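You operate a simulated robot arm through the tools that you are given. There is no shell and no other tool.

You run a simulated robot arm. Do the job below in one go: nothing can be reset, and whatever is moved stays where it is left.

Task
Grease the loose cover, lay its gasket on and close the grease pot.
Fine: the gasket is the one on the bench top; use the round brush and stand it back in its hole; grease goes on before the gasket. A coat counts when it lies all over at full strength: go over it till it gets no stronger.

Only the result counts: the job must be done as asked and must still hold three seconds after the hand-in. Knocking over, shifting, dropping, spilling or breaking anything else fails it. Lids that push on must go on centred and level and be pressed home; caps that screw on are set level and turned clockwise until they are tight.

Robot
A 7-joint arm with a four-finger gripper, fixed in place. Base frame: the origin is on the floor under the middle of its stand, x ahead of it, y to its left, z up. Lengths are in m, angles in rad, forces in N, time in s.
It reaches about 1.223 m from its shoulder. Its first joint turns from -1.204 to 3.002 rad. Payload 3.67 kg.
The TCP is the grasp point between the finger pads, 0.028 m short of the fingertips. In the tool frame z runs along the fingers and y along their closing line. The gripper opens to 0.112 m; its body begins 0.073 m behind the TCP.
Orientation is that of the tool frame in the base frame, as a unit quaternion [x, y, z, w]. With the fingers straight down and closing along the base's y, the tool's x points along the base's -x, its y along +y and its z along -z.

Tools
- The arm moves only by the tool move_arm. Its argument "motion" is a list of rows, each a list of 7 numbers: the shift along the base's x, y, z in m, then the turn, a rotation vector about the base's x, y, z in rad, then the gripper command, from -1 (shut) to 1 (fully open), values between in proportion. In form: [[dx, dy, dz, ax, ay, az, jaw], ...]. A call has 1 to 20 rows; each row shifts and turns the commanded pose from where the row before left it. Each row takes 0.2 s and may step no farther than 0.05 m and 0.15 rad from the row before; otherwise, or with a gripper value out of range, the whole call is refused. A pose out of reach is approached as far as the arm can. The call stops where the force on the tool passes 60 N (or 10 N more than at its start, if that is more) or the arm is blocked; 0.2 s more then pass. The fingers move at their own pace (about 0.1025 m/s each) and stop on an object; they squeeze with about 34 N. The grip force told is the motor's: it shows also when the fingers shut on nothing. Time passes only in rows, and 0.2 s behind the last, so rows that do not move let the fingers close. It gives the time, the measured TCP pose, the force on the tool (base axes), the opening and the grip force at its end, in the units of the frame above (readings bear some noise), with the torque about the TCP (base axes, N m) and any sound that the robot's microphone picked up.
- Cameras (640 x 400 px; columns grow to the right, rows downward): "scene" is fixed at [0.2249, 0.6653, 1.4973]; the picture's right is [-0.57, -0.82, 0.00], its down [-0.58, 0.40, -0.71] and it looks along [0.58, -0.40, -0.71] (base axes); focal length 228 px, centre (320, 200). "wrist" rides on the gripper at [0.06, -0.018, -0.104] in the tool frame; the picture's right is [0.29, 0.96, 0.00], its down [-0.80, 0.24, -0.55] and it looks along [-0.53, 0.16, 0.83] (tool axes); focal length 234 px, centre (320, 200). There is no depth. A picture from a camera that has moved, and an enlarged one, comes with that camera's place and axes in the base frame and with its lens. The place of the scene camera against the robot may be out by one fixed shift of up to 0.025 m in any direction.
- capture(camera): a new picture of that camera. No time passes.
- raise_lower(by): slides the trunk up (or, below 0, down) by that many m; the arm rides with it, the base frame stays. It gives what a move gives, with no picture.
- close_up(camera, box): a new picture of the part [left, top, right, bottom] of that camera's present view, enlarged. No time passes.
- close_job(): hands the job in; it is judged then, once.

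Nothing tells you positions but the pictures and the camera data. Unless the task says otherwise, let go and move clear before handing in.

The tools are called after "Request:" by a JSON object that holds its "method" and its "body". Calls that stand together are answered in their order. move_arm: Moves the arm, as the interface text tells. Its arguments: {"type":"object","properties":{"motion":{"type":"array"}},"required":["motion"]} The other tools are called the same way: raise_lower (by) moves the trunk up or down; capture (camera) takes a picture; close_up (camera, box) takes an enlarged picture of a part of a camera's view; close_job () hands the job in.

At the start:

```text
t: 0.0
eef_pos: [0.5067, -0.181, 1.2565]
tcp_rot: [0.0, 1.0, 0.001, 0.0]
ft_force: [0.4, -0.2, 0.3]
moment: [0.04, 0.01, -0.01]
gripper_width: 0.1119
gripper_force: 0.1
trunk travel left (down, up): [-0.7, 0.14]
```

scene: 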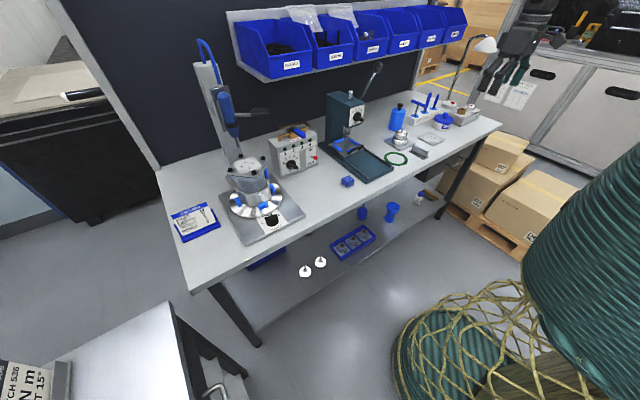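
wrist: 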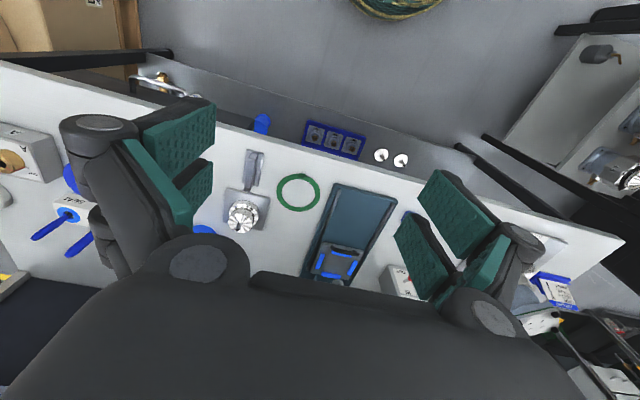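

I see a workbench with a drill press stand, test box, green ring gasket, covers and a brush rack at the right-hand end. I'll look closer before moving anything.

Request:
{"method": "close_up", "body": {"camera": "scene", "box": [320, 60, 520, 185]}}

Request:
{"method": "close_up", "body": {"camera": "scene", "box": [380, 80, 490, 150]}}

Request:
{"method": "close_up", "body": {"camera": "scene", "box": [280, 120, 440, 220]}}

Request:
{"method": "close_up", "body": {"camera": "wrist", "box": [0, 100, 400, 300]}}

```text
3.20 times, centred on (420, 122) of scene
camera zoom: at [0.2249, 0.6653, 1.4973], right [-0.57, -0.82, 0.0], down [-0.58, 0.4, -0.71], along [0.58, -0.4, -0.71], focal length 730 px, centre (0, 448)
```

zoom: 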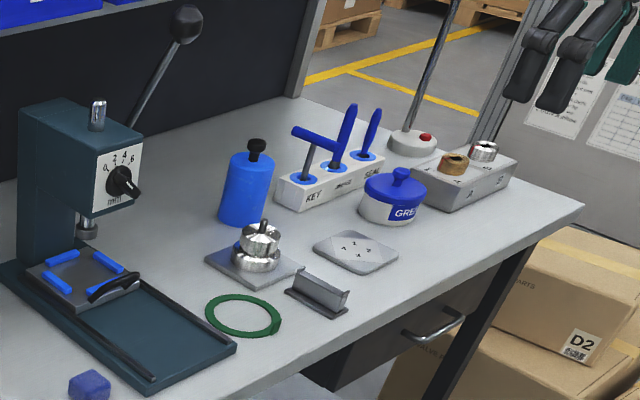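

```text
5.71 times, centred on (435, 115) of scene
camera zoom: at [0.2249, 0.6653, 1.4973], right [-0.57, -0.82, 0.0], down [-0.58, 0.4, -0.71], along [0.58, -0.4, -0.71], focal length 1304 px, centre (-337, 686)
```

zoom: 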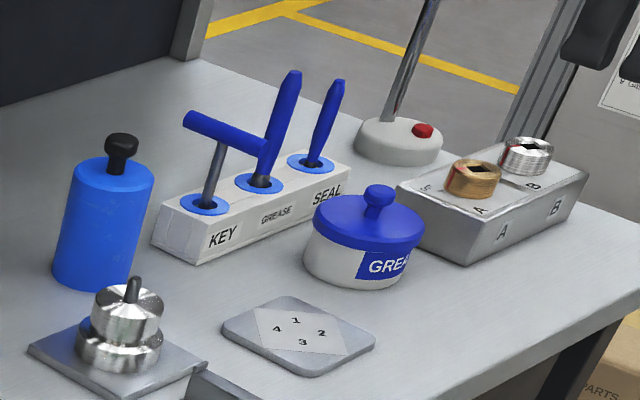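

```text
4.00 times, centred on (360, 170) of scene
camera zoom: at [0.2249, 0.6653, 1.4973], right [-0.57, -0.82, 0.0], down [-0.58, 0.4, -0.71], along [0.58, -0.4, -0.71], focal length 913 px, centre (160, 320)
```

zoom: 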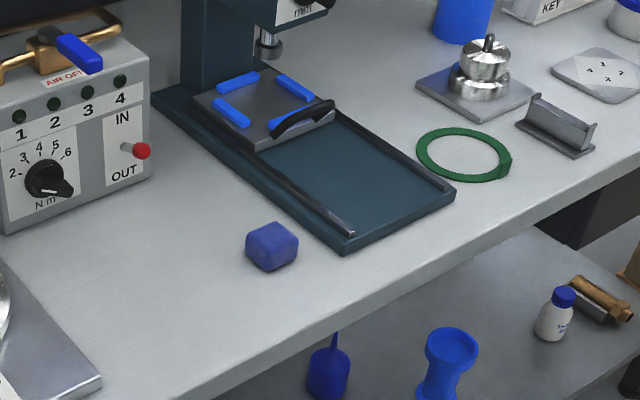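

```text
1.60 times, centred on (200, 200) of wrist
camera zoom: at [0.4481, -0.1985, 1.3605], right [-0.29, 0.96, 0.0], down [0.8, 0.24, 0.55], along [0.53, 0.16, -0.83], focal length 375 px, centre (512, 200)
```

zoom: 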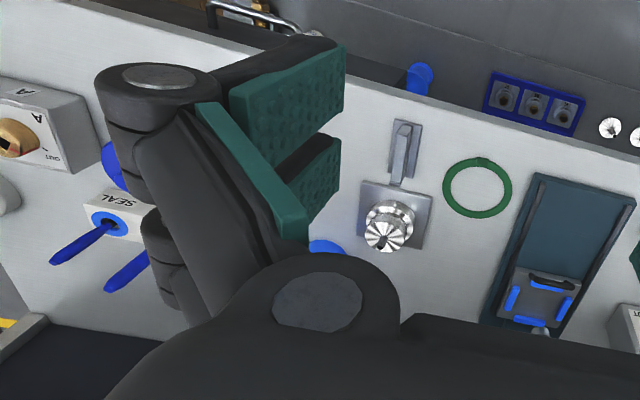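

The green ring on the bench looks like the gasket, the grease pot has a blue lid, and the tool rack holds KEY / GREASE / SEAL tools. I'll look at the left side of the bench and the shelf for the loose cover and any instructions.

Request:
{"method": "close_up", "body": {"camera": "scene", "box": [160, 130, 320, 250]}}

Request:
{"method": "close_up", "body": {"camera": "scene", "box": [280, 180, 450, 290]}}

Request:
{"method": "close_up", "body": {"camera": "scene", "box": [220, 150, 300, 220]}}

Request:
{"method": "close_up", "body": {"camera": "scene", "box": [380, 115, 440, 165]}}

Request:
{"method": "close_up", "body": {"camera": "scene", "box": [170, 200, 230, 245]}}

```text
3.33 times, centred on (240, 190) of scene
camera zoom: at [0.2249, 0.6653, 1.4973], right [-0.57, -0.82, 0.0], down [-0.58, 0.4, -0.71], along [0.58, -0.4, -0.71], focal length 761 px, centre (587, 233)
```

zoom: 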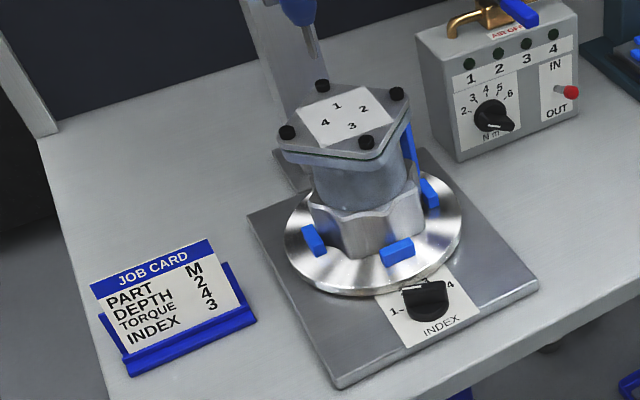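

```text
3.64 times, centred on (365, 235) of scene
camera zoom: at [0.2249, 0.6653, 1.4973], right [-0.57, -0.82, 0.0], down [-0.58, 0.4, -0.71], along [0.58, -0.4, -0.71], focal length 830 px, centre (156, 73)
```

zoom: 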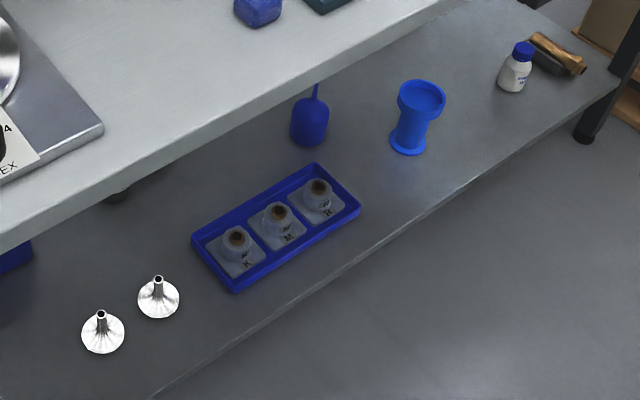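

```text
5.71 times, centred on (260, 185) of scene
camera zoom: at [0.2249, 0.6653, 1.4973], right [-0.57, -0.82, 0.0], down [-0.58, 0.4, -0.71], along [0.58, -0.4, -0.71], focal length 1304 px, centre (663, 286)
```

zoom: 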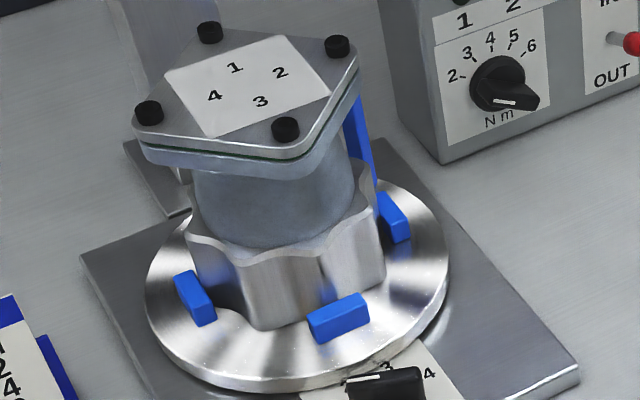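

```text
8.00 times, centred on (410, 140) of scene
camera zoom: at [0.2249, 0.6653, 1.4973], right [-0.57, -0.82, 0.0], down [-0.58, 0.4, -0.71], along [0.58, -0.4, -0.71], focal length 1826 px, centre (-400, 680)
```

zoom: 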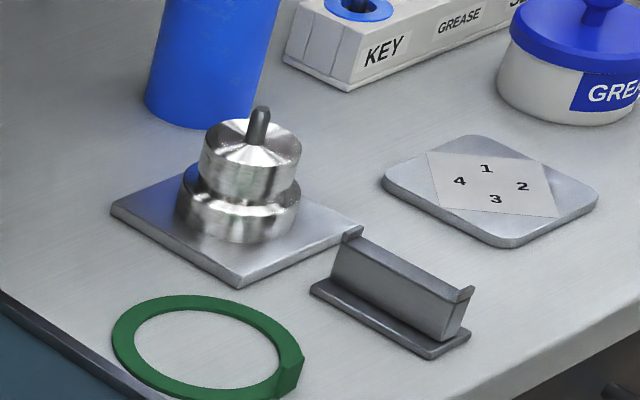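

```text
8.89 times, centred on (200, 222) of scene
camera zoom: at [0.2249, 0.6653, 1.4973], right [-0.57, -0.82, 0.0], down [-0.58, 0.4, -0.71], along [0.58, -0.4, -0.71], focal length 2029 px, centre (1387, 0)
```

zoom: 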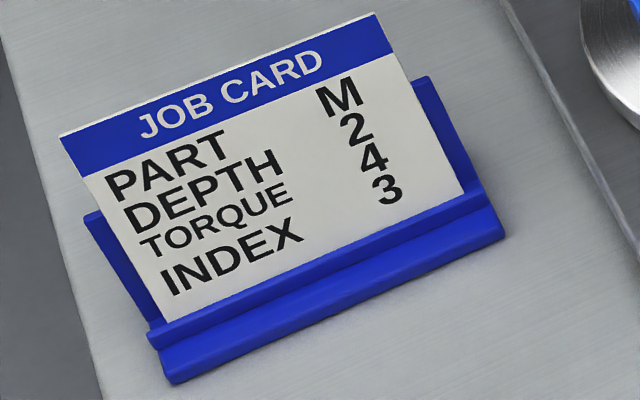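

The loose cover appears to be the square plate marked 1–4 near (0.80, -0.47), with the grease pot at about (0.84, -0.63) and the rack at about x 0.97. I'll bring the wrist camera over that area for a better look.

Request:
{"method": "move_arm", "body": {"motion": [[0.004, -0.045, 0, 0, 0, 0, 1], [0.004, -0.045, 0, 0, 0, 0, 1], [0.004, -0.045, 0, 0, 0, 0, 1], [0.004, -0.045, 0, 0, 0, 0, 1], [0.004, -0.045, 0, 0, 0, 0, 1], [0.004, -0.045, 0, 0, 0, 0, 1], [0.004, -0.045, 0, 0, 0, 0, 1], [0.004, -0.045, 0, 0, 0, 0, 1]]}}

Request:
{"method": "capture", "body": {"camera": "wrist"}}

Request:
{"method": "capture", "body": {"camera": "scene"}}

```text
t: 1.8
eef_pos: [0.5386, -0.5459, 1.2548]
tcp_rot: [0.0, 1.0, 0.002, 0.001]
ft_force: [0.2, -0.4, 0.3]
moment: [0.02, 0.03, 0.0]
gripper_width: 0.112
gripper_force: 0.2
trunk travel left (down, up): [-0.7, 0.14]
```

```text
taken
camera wrist: at [0.4798, -0.5633, 1.3597], right [-0.29, 0.96, 0.0], down [0.8, 0.24, 0.55], along [0.53, 0.16, -0.83], focal length 234 px, centre (320, 200)
```

wrist: 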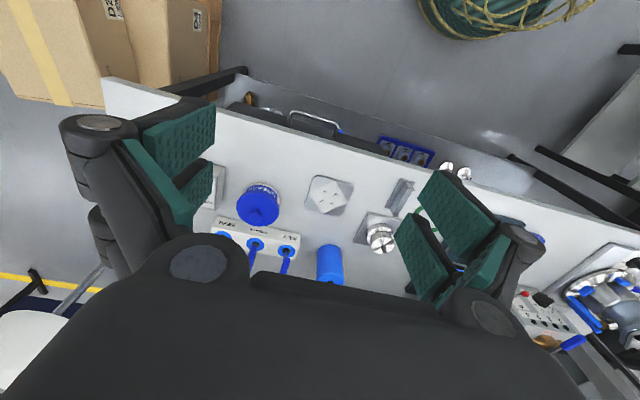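

```text
taken
```

scene: 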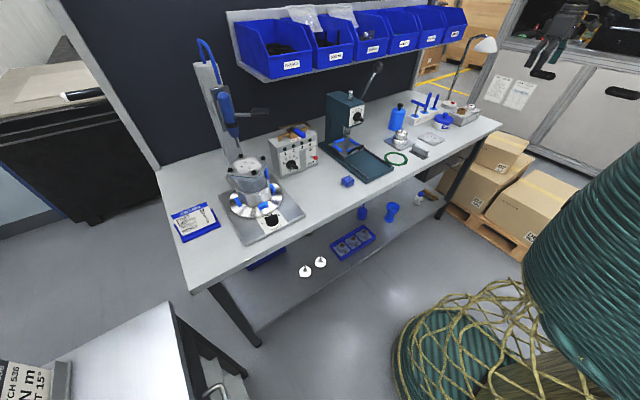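

Request:
{"method": "close_up", "body": {"camera": "wrist", "box": [190, 160, 430, 310]}}

Request:
{"method": "close_up", "body": {"camera": "wrist", "box": [200, 170, 300, 232]}}

Request:
{"method": "close_up", "body": {"camera": "wrist", "box": [290, 165, 400, 235]}}

Request:
{"method": "close_up", "body": {"camera": "wrist", "box": [200, 210, 360, 310]}}

```text
2.67 times, centred on (310, 235) of wrist
camera zoom: at [0.4798, -0.5633, 1.3597], right [-0.29, 0.96, 0.0], down [0.8, 0.24, 0.55], along [0.53, 0.16, -0.83], focal length 624 px, centre (347, 107)
```

zoom: 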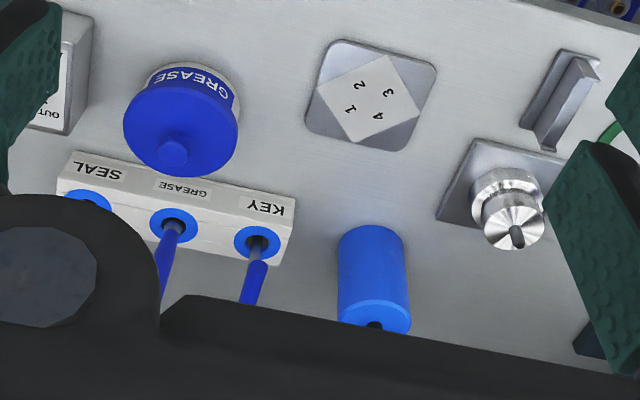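

```text
6.40 times, centred on (250, 201) of wrist
camera zoom: at [0.4798, -0.5633, 1.3597], right [-0.29, 0.96, 0.0], down [0.8, 0.24, 0.55], along [0.53, 0.16, -0.83], focal length 1499 px, centre (768, 194)
```

zoom: 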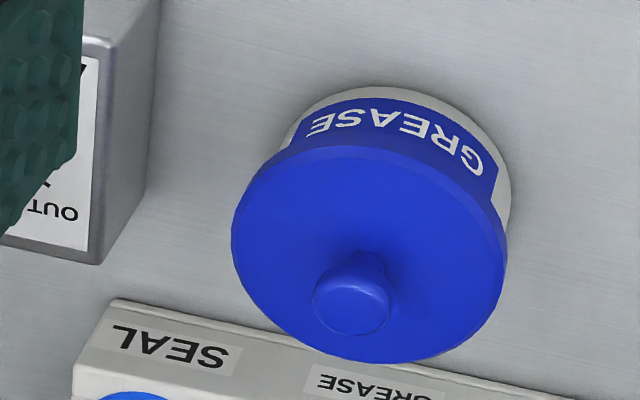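

```text
5.71 times, centred on (345, 200) of wrist
camera zoom: at [0.4798, -0.5633, 1.3597], right [-0.29, 0.96, 0.0], down [0.8, 0.24, 0.55], along [0.53, 0.16, -0.83], focal length 1338 px, centre (177, 200)
```

zoom: 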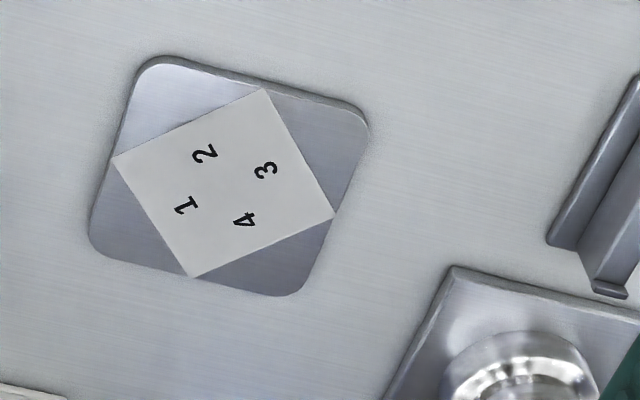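

```text
4.00 times, centred on (280, 260) of wrist
camera zoom: at [0.4798, -0.5633, 1.3597], right [-0.29, 0.96, 0.0], down [0.8, 0.24, 0.55], along [0.53, 0.16, -0.83], focal length 937 px, centre (480, -40)
```

zoom: 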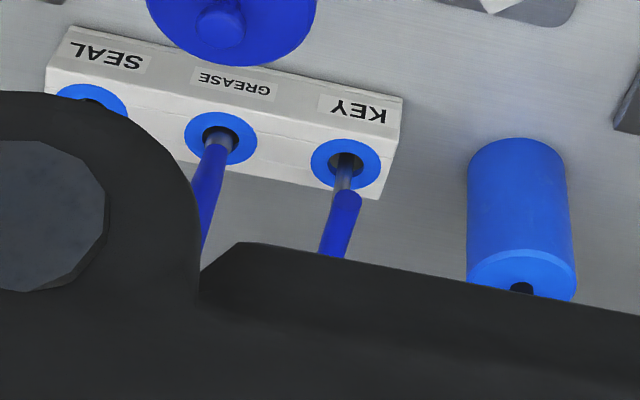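

The lid on the grease pot is on now, the cover lies label-up at about (0.787, -0.448, 0.857). I'll go lower to look at the cover, pot and tools and to triangulate heights.

Request:
{"method": "move_arm", "body": {"motion": [[0.022, 0.008, -0.04, 0, 0, 0, 1], [0.022, 0.008, -0.04, 0, 0, 0, 1], [0.022, 0.008, -0.04, 0, 0, 0, 1], [0.022, 0.008, -0.04, 0, 0, 0, 1], [0.022, 0.008, -0.04, 0, 0, 0, 1], [0, 0, 0, 0, 0, 0, 1]]}}

Request:
{"method": "capture", "body": {"camera": "wrist"}}

Request:
{"method": "close_up", "body": {"camera": "wrist", "box": [220, 120, 420, 245]}}

```text
t: 3.2
eef_pos: [0.6482, -0.5018, 1.0572]
tcp_rot: [0.001, 1.0, 0.001, 0.001]
ft_force: [-0.6, -0.4, 0.7]
moment: [-0.01, -0.01, -0.02]
gripper_width: 0.1122
gripper_force: 0.0
trunk travel left (down, up): [-0.7, 0.14]
```

```text
taken
camera wrist: at [0.5888, -0.5195, 1.1615], right [-0.29, 0.96, 0.0], down [0.8, 0.24, 0.56], along [0.53, 0.16, -0.83], focal length 234 px, centre (320, 200)
```

wrist: 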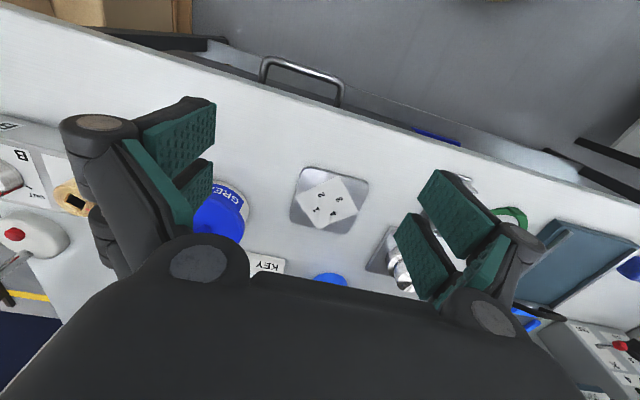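

```text
3.20 times, centred on (320, 182) of wrist
camera zoom: at [0.5888, -0.5195, 1.1615], right [-0.29, 0.96, 0.0], down [0.8, 0.24, 0.56], along [0.53, 0.16, -0.83], focal length 749 px, centre (320, 256)
```

zoom: 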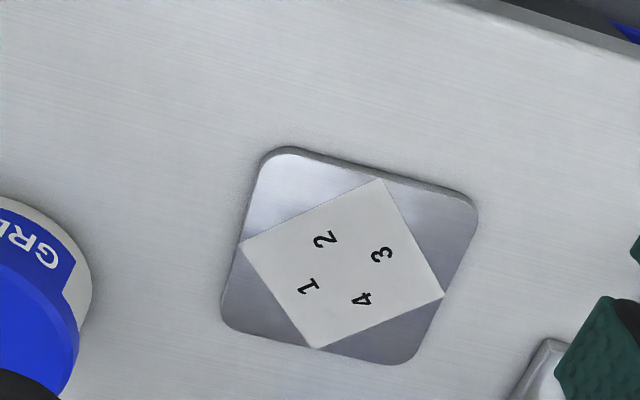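

The cover is clearly seen; now I shift sideways to look at the pot and rack and get a baseline for depth.

Request:
{"method": "move_arm", "body": {"motion": [[0.01, -0.045, 0.01, 0, 0, 0, 1], [0.01, -0.045, 0.01, 0, 0, 0, 1], [0.01, -0.045, 0.01, 0, 0, 0, 1], [0.01, -0.045, 0.01, 0, 0, 0, 1], [0, 0, 0, 0, 0, 0, 1]]}}

Request:
{"method": "capture", "body": {"camera": "wrist"}}

Request:
{"method": "close_up", "body": {"camera": "wrist", "box": [210, 140, 410, 265]}}

Request:
{"method": "capture", "body": {"camera": "scene"}}

```text
t: 4.4
eef_pos: [0.6884, -0.6852, 1.0955]
tcp_rot: [-0.001, 1.0, 0.002, 0.0]
ft_force: [0.2, 0.1, -0.6]
moment: [-0.02, 0.01, 0.02]
gripper_width: 0.1123
gripper_force: 0.0
trunk travel left (down, up): [-0.7, 0.14]
```

```text
taken
camera wrist: at [0.6285, -0.703, 1.1993], right [-0.29, 0.96, 0.0], down [0.8, 0.24, 0.55], along [0.53, 0.16, -0.83], focal length 234 px, centre (320, 200)
```

wrist: 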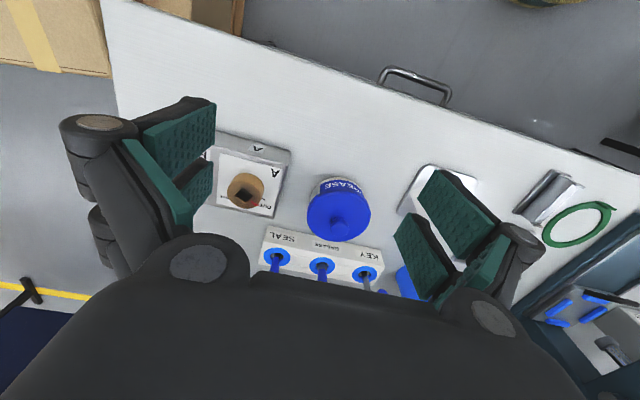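

```text
3.20 times, centred on (310, 202) of wrist
camera zoom: at [0.6285, -0.703, 1.1993], right [-0.29, 0.96, 0.0], down [0.8, 0.24, 0.55], along [0.53, 0.16, -0.83], focal length 749 px, centre (352, 192)
```

zoom: 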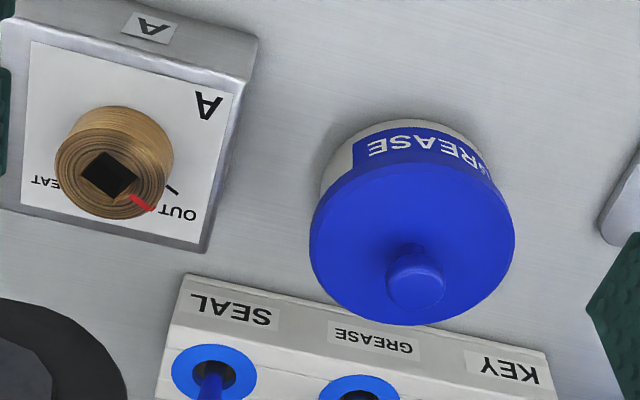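

```text
taken
```

scene: 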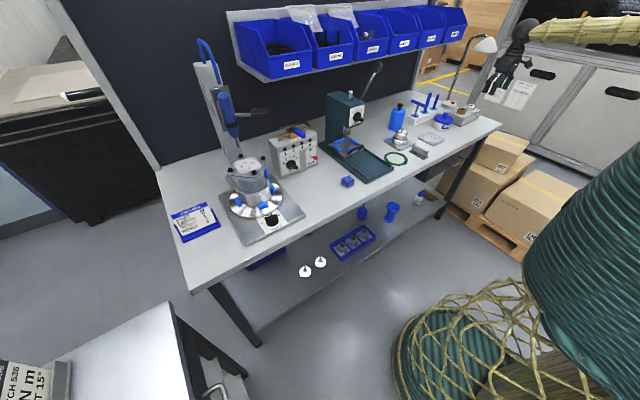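

The knob top on the pot lid works out to about (0.837, -0.609, 0.936) and the bench's front edge is near x 0.66. I need to tell which of the two tools is the round brush, so I zoom in on the rack.

Request:
{"method": "close_up", "body": {"camera": "scene", "box": [405, 85, 455, 130]}}

Request:
{"method": "close_up", "body": {"camera": "wrist", "box": [250, 225, 400, 310]}}

Request:
{"method": "close_up", "body": {"camera": "scene", "box": [430, 100, 470, 135]}}

```text
8.89 times, centred on (430, 108) of scene
camera zoom: at [0.2249, 0.6653, 1.4973], right [-0.57, -0.82, 0.0], down [-0.58, 0.4, -0.71], along [0.58, -0.4, -0.71], focal length 2029 px, centre (-658, 1022)
```

zoom: 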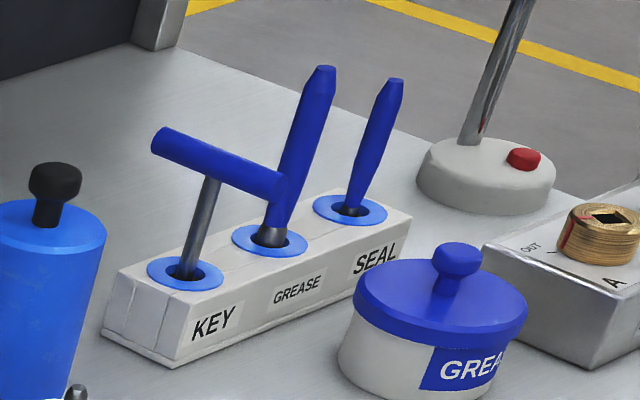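

```text
4.27 times, centred on (325, 268) of wrist
camera zoom: at [0.6285, -0.703, 1.1993], right [-0.29, 0.96, 0.0], down [0.8, 0.24, 0.55], along [0.53, 0.16, -0.83], focal length 999 px, centre (299, -88)
```

zoom: 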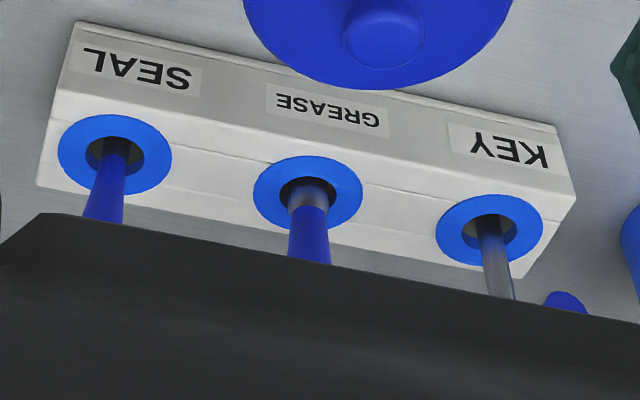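

```text
11.43 times, centred on (450, 118) of scene
camera zoom: at [0.2249, 0.6653, 1.4973], right [-0.57, -0.82, 0.0], down [-0.58, 0.4, -0.71], along [0.58, -0.4, -0.71], focal length 2608 px, centre (-1166, 1143)
```

zoom: 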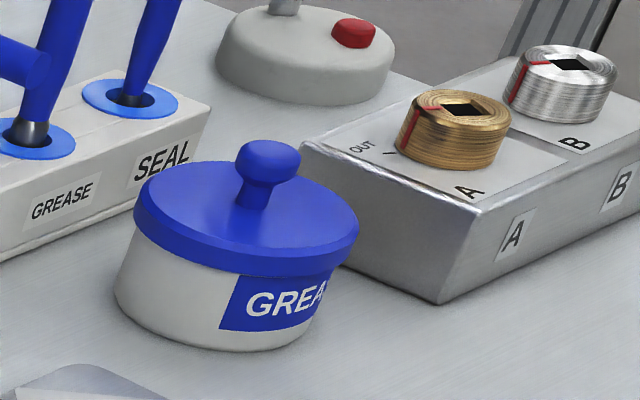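

The GREASE tool has a round grey ferrule and sits in the hole at about (0.955, -0.600, 0.906); the rack runs along y. Next I go above the pot's lid knob with the fingers part-open.

Request:
{"method": "move_arm", "body": {"motion": [[0.037, 0.019, -0.009, 0, 0, 0, 0.2], [0.037, 0.019, -0.009, 0, 0, 0, 0.2], [0.037, 0.019, -0.009, 0, 0, 0, 0.2], [0.0376, 0.0192, -0.009, 0, 0, 0, 0.2], [0, 0, 0, 0, 0, 0, 0.2]]}}

Request:
{"method": "capture", "body": {"camera": "wrist"}}

Request:
{"method": "close_up", "body": {"camera": "wrist", "box": [240, 60, 400, 160]}}

Request:
{"method": "close_up", "body": {"camera": "scene", "box": [390, 40, 510, 140]}}

```text
t: 5.6
eef_pos: [0.8332, -0.6077, 1.0589]
tcp_rot: [0.001, 1.0, 0.002, 0.0]
ft_force: [-0.7, -0.9, -0.7]
moment: [0.01, -0.06, 0.03]
gripper_width: 0.067
gripper_force: 0.0
trunk travel left (down, up): [-0.7, 0.14]
```

```text
taken
camera wrist: at [0.775, -0.6249, 1.1624], right [-0.29, 0.96, 0.0], down [0.8, 0.24, 0.56], along [0.53, 0.16, -0.83], focal length 234 px, centre (320, 200)
```

wrist: 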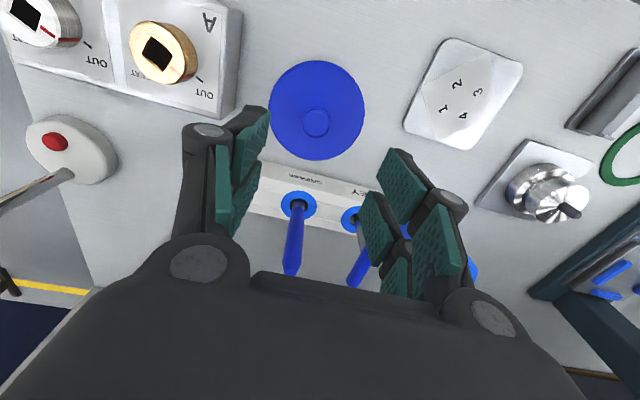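

```text
4.00 times, centred on (320, 110) of wrist
camera zoom: at [0.775, -0.6249, 1.1624], right [-0.29, 0.96, 0.0], down [0.8, 0.24, 0.56], along [0.53, 0.16, -0.83], focal length 937 px, centre (320, 560)
```

zoom: 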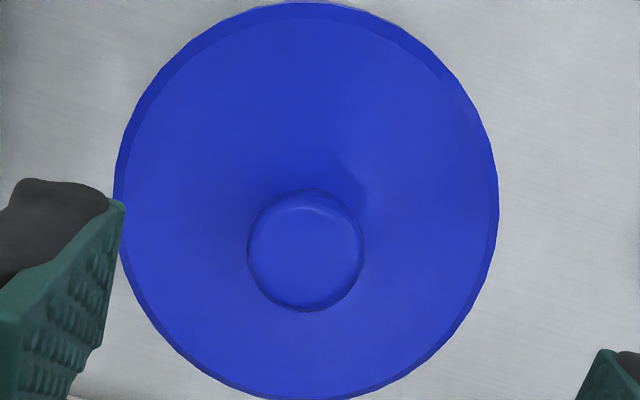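

```text
4.00 times, centred on (450, 90) of scene
camera zoom: at [0.2249, 0.6653, 1.4973], right [-0.57, -0.82, 0.0], down [-0.58, 0.4, -0.71], along [0.58, -0.4, -0.71], focal length 913 px, centre (-200, 640)
```

zoom: 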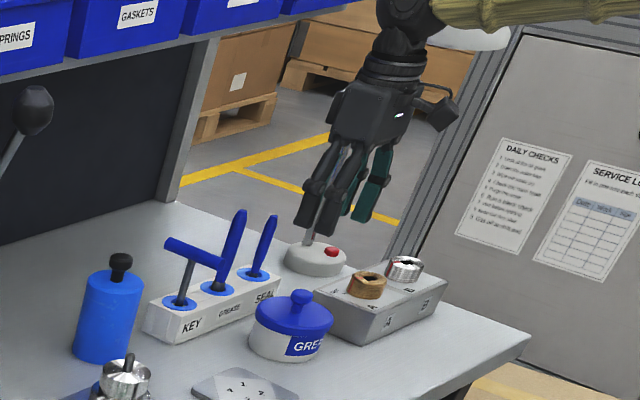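

The knob sits right under the TCP, within a couple of mm. I descend with the fingers open around the knob, then check.

Request:
{"method": "move_arm", "body": {"motion": [[0, -0.001, -0.035, 0, 0, 0, 0.2], [0, -0.001, -0.035, 0, 0, 0, 0.2], [0, -0.001, -0.03, 0, 0, 0, 0.2], [0, 0, 0, 0, 0, 0, 0.2], [0, 0, 0, 0, 0, 0, 0.2]]}}

Request:
{"method": "capture", "body": {"camera": "wrist"}}

Request:
{"method": "close_up", "body": {"camera": "scene", "box": [415, 70, 475, 140]}}

```text
t: 6.8
eef_pos: [0.8382, -0.6107, 0.9607]
tcp_rot: [0.0, 1.0, -0.001, 0.0]
ft_force: [0.1, 0.1, -0.5]
moment: [-0.01, 0.02, -0.01]
gripper_width: 0.0675
gripper_force: 0.1
trunk travel left (down, up): [-0.7, 0.14]
```

```text
taken
camera wrist: at [0.7791, -0.6265, 1.0643], right [-0.29, 0.96, 0.0], down [0.8, 0.24, 0.55], along [0.53, 0.16, -0.83], focal length 234 px, centre (320, 200)
```

wrist: 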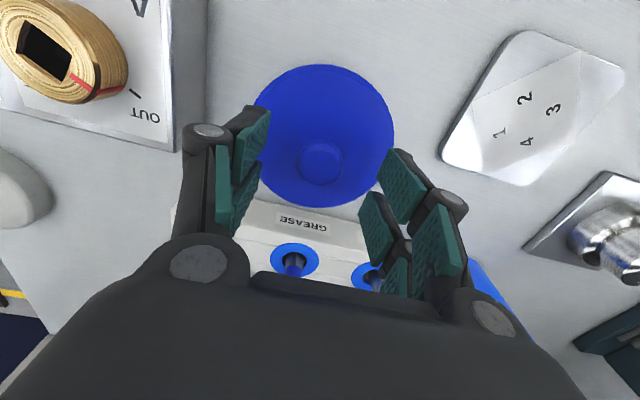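

```text
5.71 times, centred on (445, 105) of scene
camera zoom: at [0.2249, 0.6653, 1.4973], right [-0.57, -0.82, 0.0], down [-0.58, 0.4, -0.71], along [0.58, -0.4, -0.71], focal length 1304 px, centre (-394, 743)
```

zoom: 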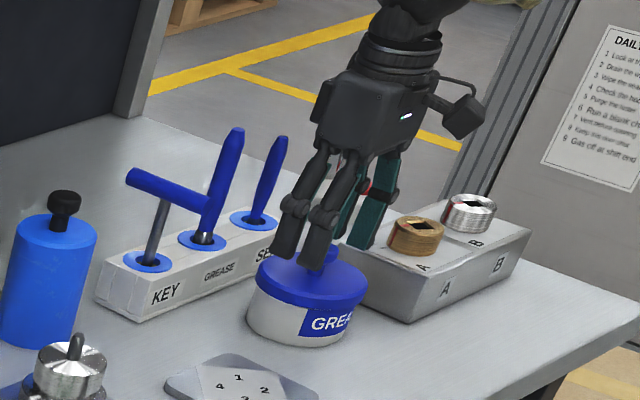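

The knob is at about (0.833, -0.610); I shift 5 mm toward it, lower a little more and close on the knob.

Request:
{"method": "move_arm", "body": {"motion": [[-0.005, 0, -0.004, 0, 0, 0, 0.2], [0, 0, -0.005, 0, 0, 0, 0.2], [0, 0, -0.004, 0, 0, 0, 0.2], [0, 0, 0, 0, 0, 0, 0.2]]}}

Request:
{"method": "close_up", "body": {"camera": "wrist", "box": [240, 100, 400, 200]}}

```text
t: 7.8
eef_pos: [0.8322, -0.6085, 0.9472]
tcp_rot: [-0.001, 1.0, 0.002, -0.001]
ft_force: [0.2, -0.4, -0.3]
moment: [-0.01, 0.01, -0.02]
gripper_width: 0.0669
gripper_force: 0.0
trunk travel left (down, up): [-0.7, 0.14]
```

```text
4.00 times, centred on (320, 150) of wrist
camera zoom: at [0.7741, -0.6267, 1.0501], right [-0.29, 0.96, 0.0], down [0.8, 0.24, 0.55], along [0.53, 0.16, -0.83], focal length 937 px, centre (320, 400)
```

zoom: 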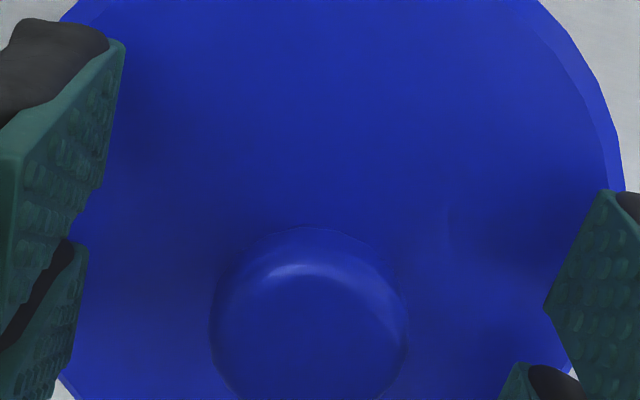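

Aligned; now closing on the knob.

Request:
{"method": "move_arm", "body": {"motion": [[0, 0, 0, 0, 0, 0, -1], [0, 0, 0, 0, 0, 0, -1], [0, 0, 0, 0, 0, 0, -1], [0, 0, 0, 0, 0, 0, -1]]}}

Request:
{"method": "capture", "body": {"camera": "wrist"}}

```text
t: 8.8
eef_pos: [0.8319, -0.6096, 0.946]
tcp_rot: [0.0, 1.0, 0.002, 0.0]
ft_force: [0.3, -0.1, 0.9]
moment: [0.02, -0.02, 0.0]
gripper_width: 0.0243
gripper_force: 34.3
trunk travel left (down, up): [-0.7, 0.14]
heard: snap
```

```text
taken
camera wrist: at [0.774, -0.6263, 1.0503], right [-0.29, 0.96, 0.0], down [0.8, 0.24, 0.55], along [0.53, 0.16, -0.83], focal length 234 px, centre (320, 200)
```

wrist: 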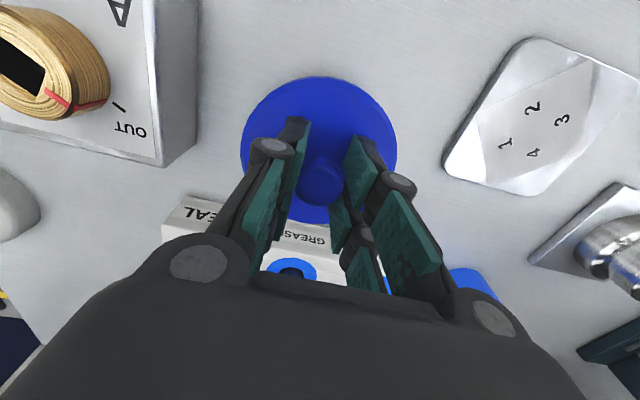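

The grip holds at 24 mm and a snap was heard, suggesting a push-on lid has let go. I'll lift gently and check the pot doesn't follow.

Request:
{"method": "move_arm", "body": {"motion": [[0, 0, 0.005, 0, 0, 0, -1], [0, 0, 0.008, 0, 0, 0, -1], [0, 0, 0.012, 0, 0, 0, -1], [0, 0, 0.015, 0, 0, 0, -1], [0, 0, 0, 0, 0, 0, -1]]}}

Request:
{"method": "close_up", "body": {"camera": "scene", "box": [415, 70, 475, 140]}}

Request:
{"method": "capture", "body": {"camera": "wrist"}}

```text
t: 10.0
eef_pos: [0.8335, -0.6069, 0.9858]
tcp_rot: [-0.001, 1.0, 0.001, 0.0]
ft_force: [-0.1, 0.4, -0.1]
moment: [0.01, -0.02, -0.04]
gripper_width: 0.0244
gripper_force: 34.0
trunk travel left (down, up): [-0.7, 0.14]
```

```text
5.71 times, centred on (445, 105) of scene
camera zoom: at [0.2249, 0.6653, 1.4973], right [-0.57, -0.82, 0.0], down [-0.58, 0.4, -0.71], along [0.58, -0.4, -0.71], focal length 1304 px, centre (-394, 743)
```

zoom: 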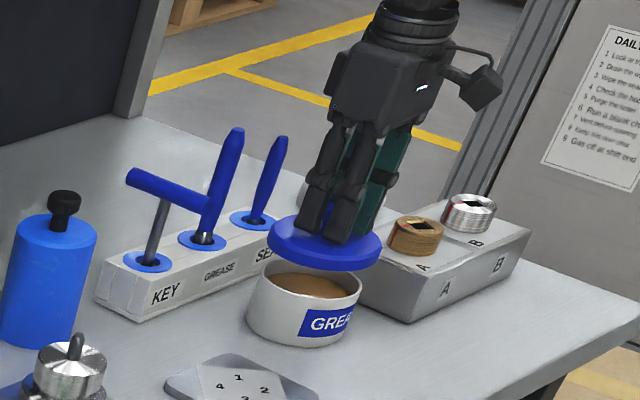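

```text
taken
camera wrist: at [0.7751, -0.6252, 1.0892], right [-0.29, 0.96, 0.0], down [0.8, 0.24, 0.55], along [0.53, 0.16, -0.83], focal length 234 px, centre (320, 200)
```

wrist: 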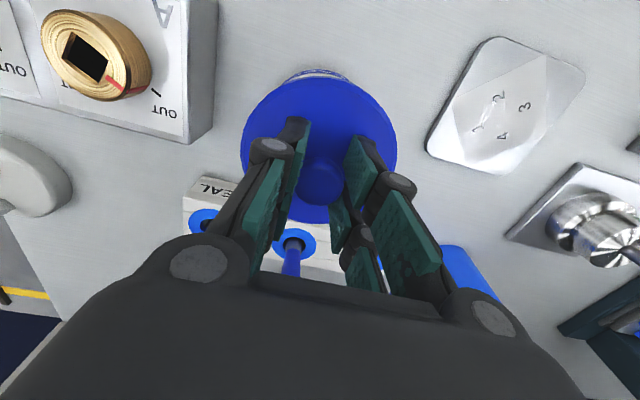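

The lid is off cleanly, the pot stayed put and shows brown grease. I'll set the lid down on clear bench in front of the pot, around (0.725, -0.61).

Request:
{"method": "move_arm", "body": {"motion": [[0, 0, 0.03, 0, 0, 0, -1], [-0.036, 0, 0, 0, 0, 0, -1], [-0.036, 0, 0, 0, 0, 0, -1], [-0.0353, 0, 0, 0, 0, 0, -1], [0, 0, -0.03, 0, 0, 0, -1], [0, 0, -0.03, 0, 0, 0, -1], [0, 0, -0.02, 0, 0, 0, -1], [0, 0, 0, 0, 0, 0, -1]]}}

Request:
{"method": "capture", "body": {"camera": "wrist"}}

Request:
{"method": "close_up", "body": {"camera": "scene", "box": [415, 80, 485, 160]}}

```text
t: 11.8
eef_pos: [0.7253, -0.6071, 0.9383]
tcp_rot: [0.0, 1.0, 0.0, -0.001]
ft_force: [0.3, 0.4, -1.0]
moment: [-0.03, -0.01, -0.01]
gripper_width: 0.024
gripper_force: 33.3
trunk travel left (down, up): [-0.7, 0.14]
```

```text
taken
camera wrist: at [0.666, -0.6242, 1.0415], right [-0.29, 0.96, 0.0], down [0.8, 0.24, 0.55], along [0.53, 0.16, -0.83], focal length 234 px, centre (320, 200)
```

wrist: 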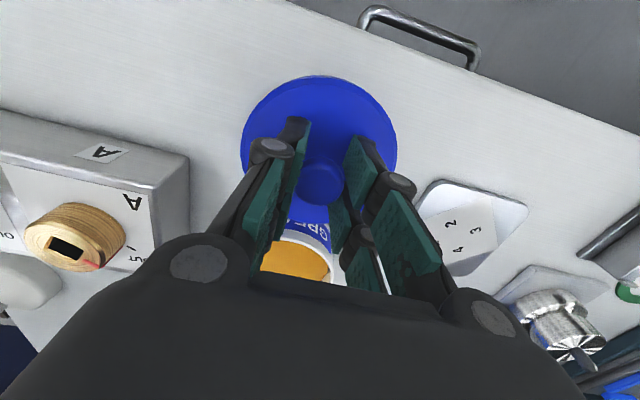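

```text
5.00 times, centred on (450, 120) of scene
camera zoom: at [0.2249, 0.6653, 1.4973], right [-0.57, -0.82, 0.0], down [-0.58, 0.4, -0.71], along [0.58, -0.4, -0.71], focal length 1141 px, centre (-330, 600)
```

zoom: 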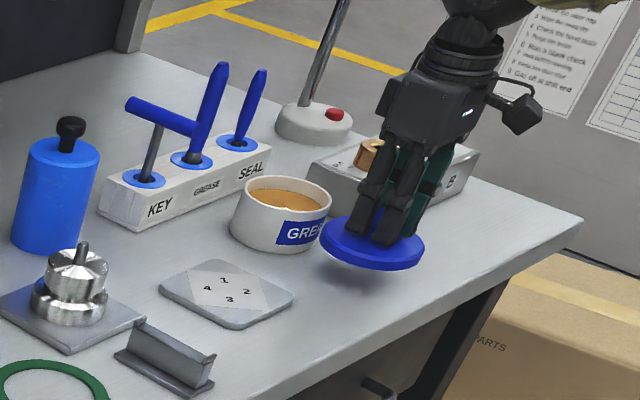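

The lid is a bit above the bench. I lower in small steps until I feel contact.

Request:
{"method": "move_arm", "body": {"motion": [[0, 0, -0.006, 0, 0, 0, -1], [0, 0, -0.006, 0, 0, 0, -1], [0, 0, 0, 0, 0, 0, -1]]}}

Request:
{"method": "close_up", "body": {"camera": "scene", "box": [445, 115, 485, 145]}}

```text
t: 12.6
eef_pos: [0.7257, -0.6069, 0.9246]
tcp_rot: [0.001, 1.0, 0.0, 0.0]
ft_force: [1.1, -0.8, -0.5]
moment: [-0.01, 0.01, 0.03]
gripper_width: 0.0241
gripper_force: 34.7
trunk travel left (down, up): [-0.7, 0.14]
```

```text
13.33 times, centred on (465, 130) of scene
camera zoom: at [0.2249, 0.6653, 1.4973], right [-0.57, -0.82, 0.0], down [-0.58, 0.4, -0.71], along [0.58, -0.4, -0.71], focal length 3043 px, centre (-1613, 1133)
```

zoom: 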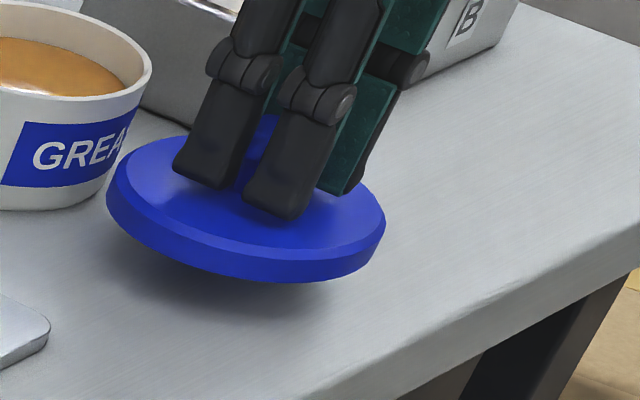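

Still some gap visible beneath the lid; continuing down gently.

Request:
{"method": "move_arm", "body": {"motion": [[0, 0, -0.005, 0, 0, 0, -1], [0, 0, -0.005, 0, 0, 0, -1], [0, 0, 0, 0, 0, 0, -1]]}}

Request:
{"method": "close_up", "body": {"camera": "scene", "box": [445, 115, 485, 145]}}

```text
t: 13.4
eef_pos: [0.7256, -0.6085, 0.9161]
tcp_rot: [-0.001, 1.0, 0.001, 0.0]
ft_force: [-0.1, -0.5, -1.6]
moment: [0.0, 0.02, 0.0]
gripper_width: 0.0241
gripper_force: 33.7
trunk travel left (down, up): [-0.7, 0.14]
```

```text
13.33 times, centred on (465, 130) of scene
camera zoom: at [0.2249, 0.6653, 1.4973], right [-0.57, -0.82, 0.0], down [-0.58, 0.4, -0.71], along [0.58, -0.4, -0.71], focal length 3043 px, centre (-1613, 1133)
```

zoom: 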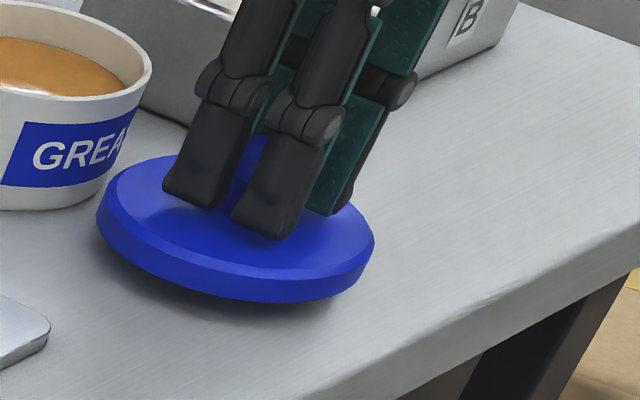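

Request:
{"method": "move_arm", "body": {"motion": [[0, 0, -0.003, 0, 0, 0, -1], [0, 0, -0.003, 0, 0, 0, -1], [0, 0, 0, 0, 0, 0, -1]]}}

Request:
{"method": "close_up", "body": {"camera": "scene", "box": [445, 115, 485, 145]}}

```text
t: 14.2
eef_pos: [0.7253, -0.6083, 0.9089]
tcp_rot: [0.0, 1.0, 0.002, 0.0]
ft_force: [-0.2, 0.1, -0.3]
moment: [-0.01, 0.02, 0.01]
gripper_width: 0.024
gripper_force: 34.3
trunk travel left (down, up): [-0.7, 0.14]
```

```text
13.33 times, centred on (465, 130) of scene
camera zoom: at [0.2249, 0.6653, 1.4973], right [-0.57, -0.82, 0.0], down [-0.58, 0.4, -0.71], along [0.58, -0.4, -0.71], focal length 3043 px, centre (-1613, 1133)
```

zoom: 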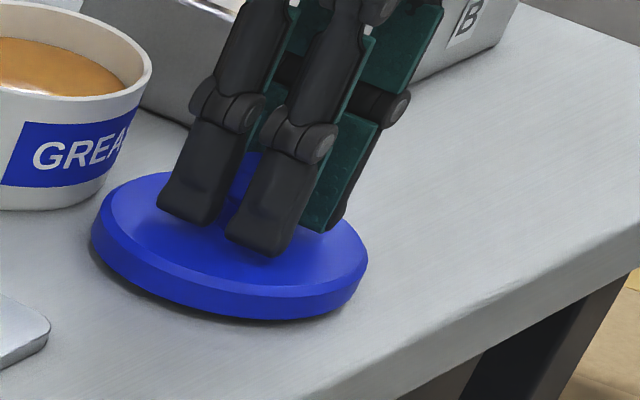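

Request:
{"method": "move_arm", "body": {"motion": [[0, 0, -0.002, 0, 0, 0, -1], [0, 0, -0.002, 0, 0, 0, -1], [0, 0, 0, 0, 0, 0, -1]]}}

Request:
{"method": "close_up", "body": {"camera": "scene", "box": [445, 115, 485, 145]}}

```text
t: 15.0
eef_pos: [0.7248, -0.6088, 0.9043]
tcp_rot: [0.0, 1.0, 0.0, 0.001]
ft_force: [-1.0, -0.7, -0.7]
moment: [-0.02, -0.03, 0.01]
gripper_width: 0.0239
gripper_force: 34.0
trunk travel left (down, up): [-0.7, 0.14]
```

```text
13.33 times, centred on (465, 130) of scene
camera zoom: at [0.2249, 0.6653, 1.4973], right [-0.57, -0.82, 0.0], down [-0.58, 0.4, -0.71], along [0.58, -0.4, -0.71], focal length 3043 px, centre (-1613, 1133)
```

zoom: 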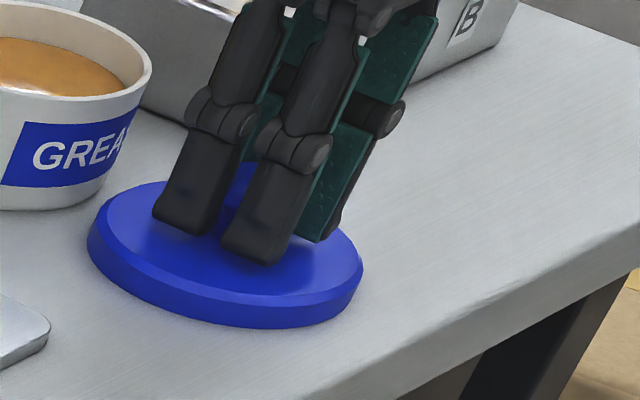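

Request:
{"method": "move_arm", "body": {"motion": [[0, 0, -0.002, 0, 0, 0, -1], [0, 0, -0.001, 0, 0, 0, -1], [0, 0, 0, 0, 0, 0, -1]]}}

Request:
{"method": "close_up", "body": {"camera": "scene", "box": [445, 115, 485, 145]}}

```text
t: 15.8
eef_pos: [0.7255, -0.6076, 0.9013]
tcp_rot: [-0.001, 1.0, 0.001, 0.001]
ft_force: [-1.3, 0.2, -0.6]
moment: [0.02, 0.0, 0.0]
gripper_width: 0.0239
gripper_force: 33.8
trunk travel left (down, up): [-0.7, 0.14]
```

```text
13.33 times, centred on (465, 130) of scene
camera zoom: at [0.2249, 0.6653, 1.4973], right [-0.57, -0.82, 0.0], down [-0.58, 0.4, -0.71], along [0.58, -0.4, -0.71], focal length 3043 px, centre (-1613, 1133)
```

zoom: 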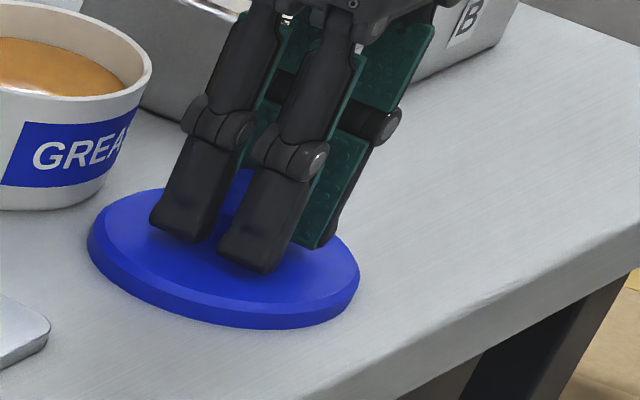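

Request:
{"method": "move_arm", "body": {"motion": [[0, 0, -0.002, 0, 0, 0, -1], [0, 0, 0, 0, 0, 0, -1]]}}

Request:
{"method": "close_up", "body": {"camera": "scene", "box": [445, 115, 485, 145]}}

Request:
{"method": "capture", "body": {"camera": "wrist"}}

```text
t: 16.4
eef_pos: [0.7252, -0.6088, 0.8997]
tcp_rot: [0.0, 1.0, 0.001, 0.001]
ft_force: [-0.2, 0.1, -0.1]
moment: [-0.01, 0.0, 0.02]
gripper_width: 0.0239
gripper_force: 33.9
trunk travel left (down, up): [-0.7, 0.14]
```

```text
13.33 times, centred on (465, 130) of scene
camera zoom: at [0.2249, 0.6653, 1.4973], right [-0.57, -0.82, 0.0], down [-0.58, 0.4, -0.71], along [0.58, -0.4, -0.71], focal length 3043 px, centre (-1613, 1133)
```

zoom: 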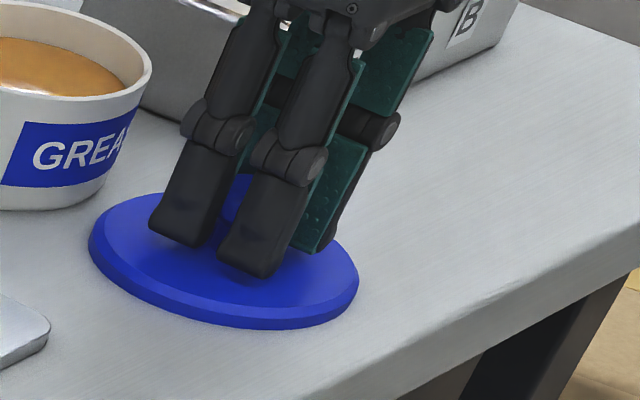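

```text
taken
camera wrist: at [0.6662, -0.6256, 1.0039], right [-0.29, 0.96, 0.0], down [0.8, 0.24, 0.55], along [0.53, 0.16, -0.83], focal length 234 px, centre (320, 200)
```

wrist: 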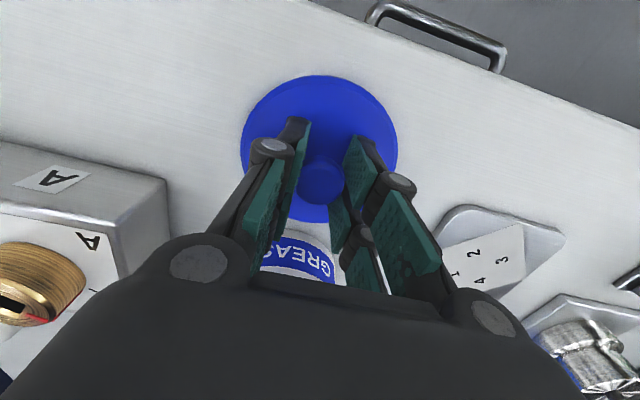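

The lid looks to be resting on the bench, with no push-back felt. I'll zoom in to judge contact precisely before letting go.

Request:
{"method": "close_up", "body": {"camera": "scene", "box": [448, 125, 472, 140]}}

Request:
{"method": "move_arm", "body": {"motion": [[0, 0, 0.004, 0, 0, 0, -1], [0, 0, 0, 0, 0, 0, -1]]}}

Request:
{"method": "close_up", "body": {"camera": "scene", "box": [448, 125, 472, 140]}}

```text
16.00 times, centred on (460, 132) of scene
camera zoom: at [0.2249, 0.6653, 1.4973], right [-0.57, -0.82, 0.0], down [-0.58, 0.4, -0.71], along [0.58, -0.4, -0.71], focal length 3652 px, centre (-1920, 1280)
```

zoom: 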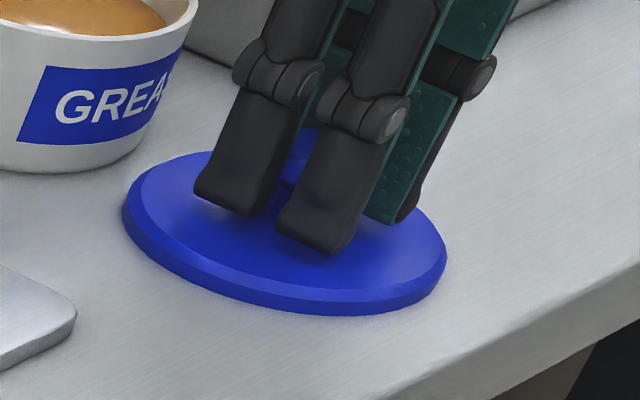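

```text
t: 17.0
eef_pos: [0.7253, -0.6082, 0.9032]
tcp_rot: [0.0, 1.0, 0.001, 0.0]
ft_force: [0.1, -0.3, -0.4]
moment: [-0.01, 0.02, -0.02]
gripper_width: 0.0238
gripper_force: 33.9
trunk travel left (down, up): [-0.7, 0.14]
```

```text
16.00 times, centred on (460, 132) of scene
camera zoom: at [0.2249, 0.6653, 1.4973], right [-0.57, -0.82, 0.0], down [-0.58, 0.4, -0.71], along [0.58, -0.4, -0.71], focal length 3652 px, centre (-1920, 1280)
```

zoom: 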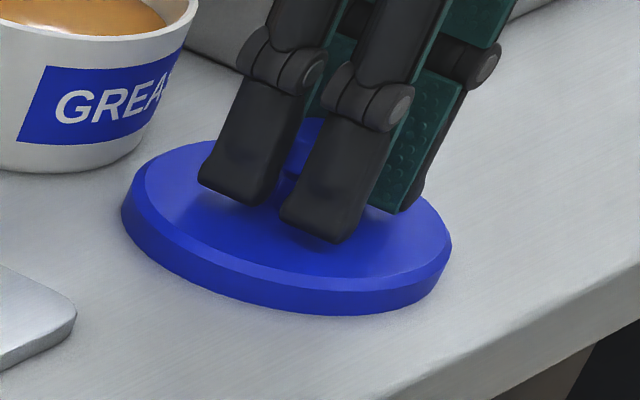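

The held lid had been pressed slightly into the bench visually; now it is right about at contact. I'll raise 1 mm more and release, then back straight up.

Request:
{"method": "move_arm", "body": {"motion": [[0, 0, 0.001, 0, 0, 0, -1], [0, 0, 0, 0, 0, 0, -0.3], [0, 0, 0, 0, 0, 0, -0.1], [0, 0, 0, 0, 0, 0, 0.0], [0, 0, 0, 0, 0, 0, 0.0]]}}

Request:
{"method": "close_up", "body": {"camera": "scene", "box": [448, 125, 472, 140]}}

Request:
{"method": "capture", "body": {"camera": "wrist"}}

```text
t: 18.2
eef_pos: [0.7256, -0.6086, 0.9053]
tcp_rot: [0.0, 1.0, 0.001, 0.0]
ft_force: [0.5, 0.2, 0.9]
moment: [0.02, -0.02, 0.0]
gripper_width: 0.0558
gripper_force: 0.0
trunk travel left (down, up): [-0.7, 0.14]
```

```text
16.00 times, centred on (460, 132) of scene
camera zoom: at [0.2249, 0.6653, 1.4973], right [-0.57, -0.82, 0.0], down [-0.58, 0.4, -0.71], along [0.58, -0.4, -0.71], focal length 3652 px, centre (-1920, 1280)
```

zoom: 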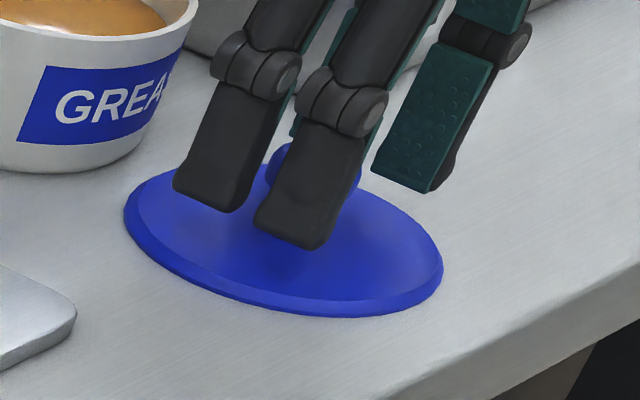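

```text
taken
camera wrist: at [0.6667, -0.6256, 1.0089], right [-0.29, 0.96, 0.0], down [0.8, 0.24, 0.55], along [0.53, 0.16, -0.83], focal length 234 px, centre (320, 200)
```

wrist: 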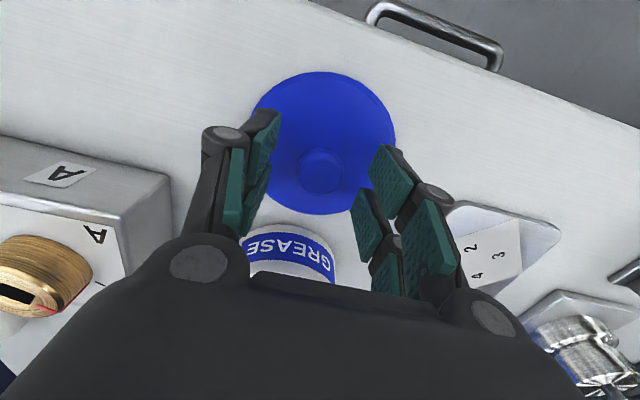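

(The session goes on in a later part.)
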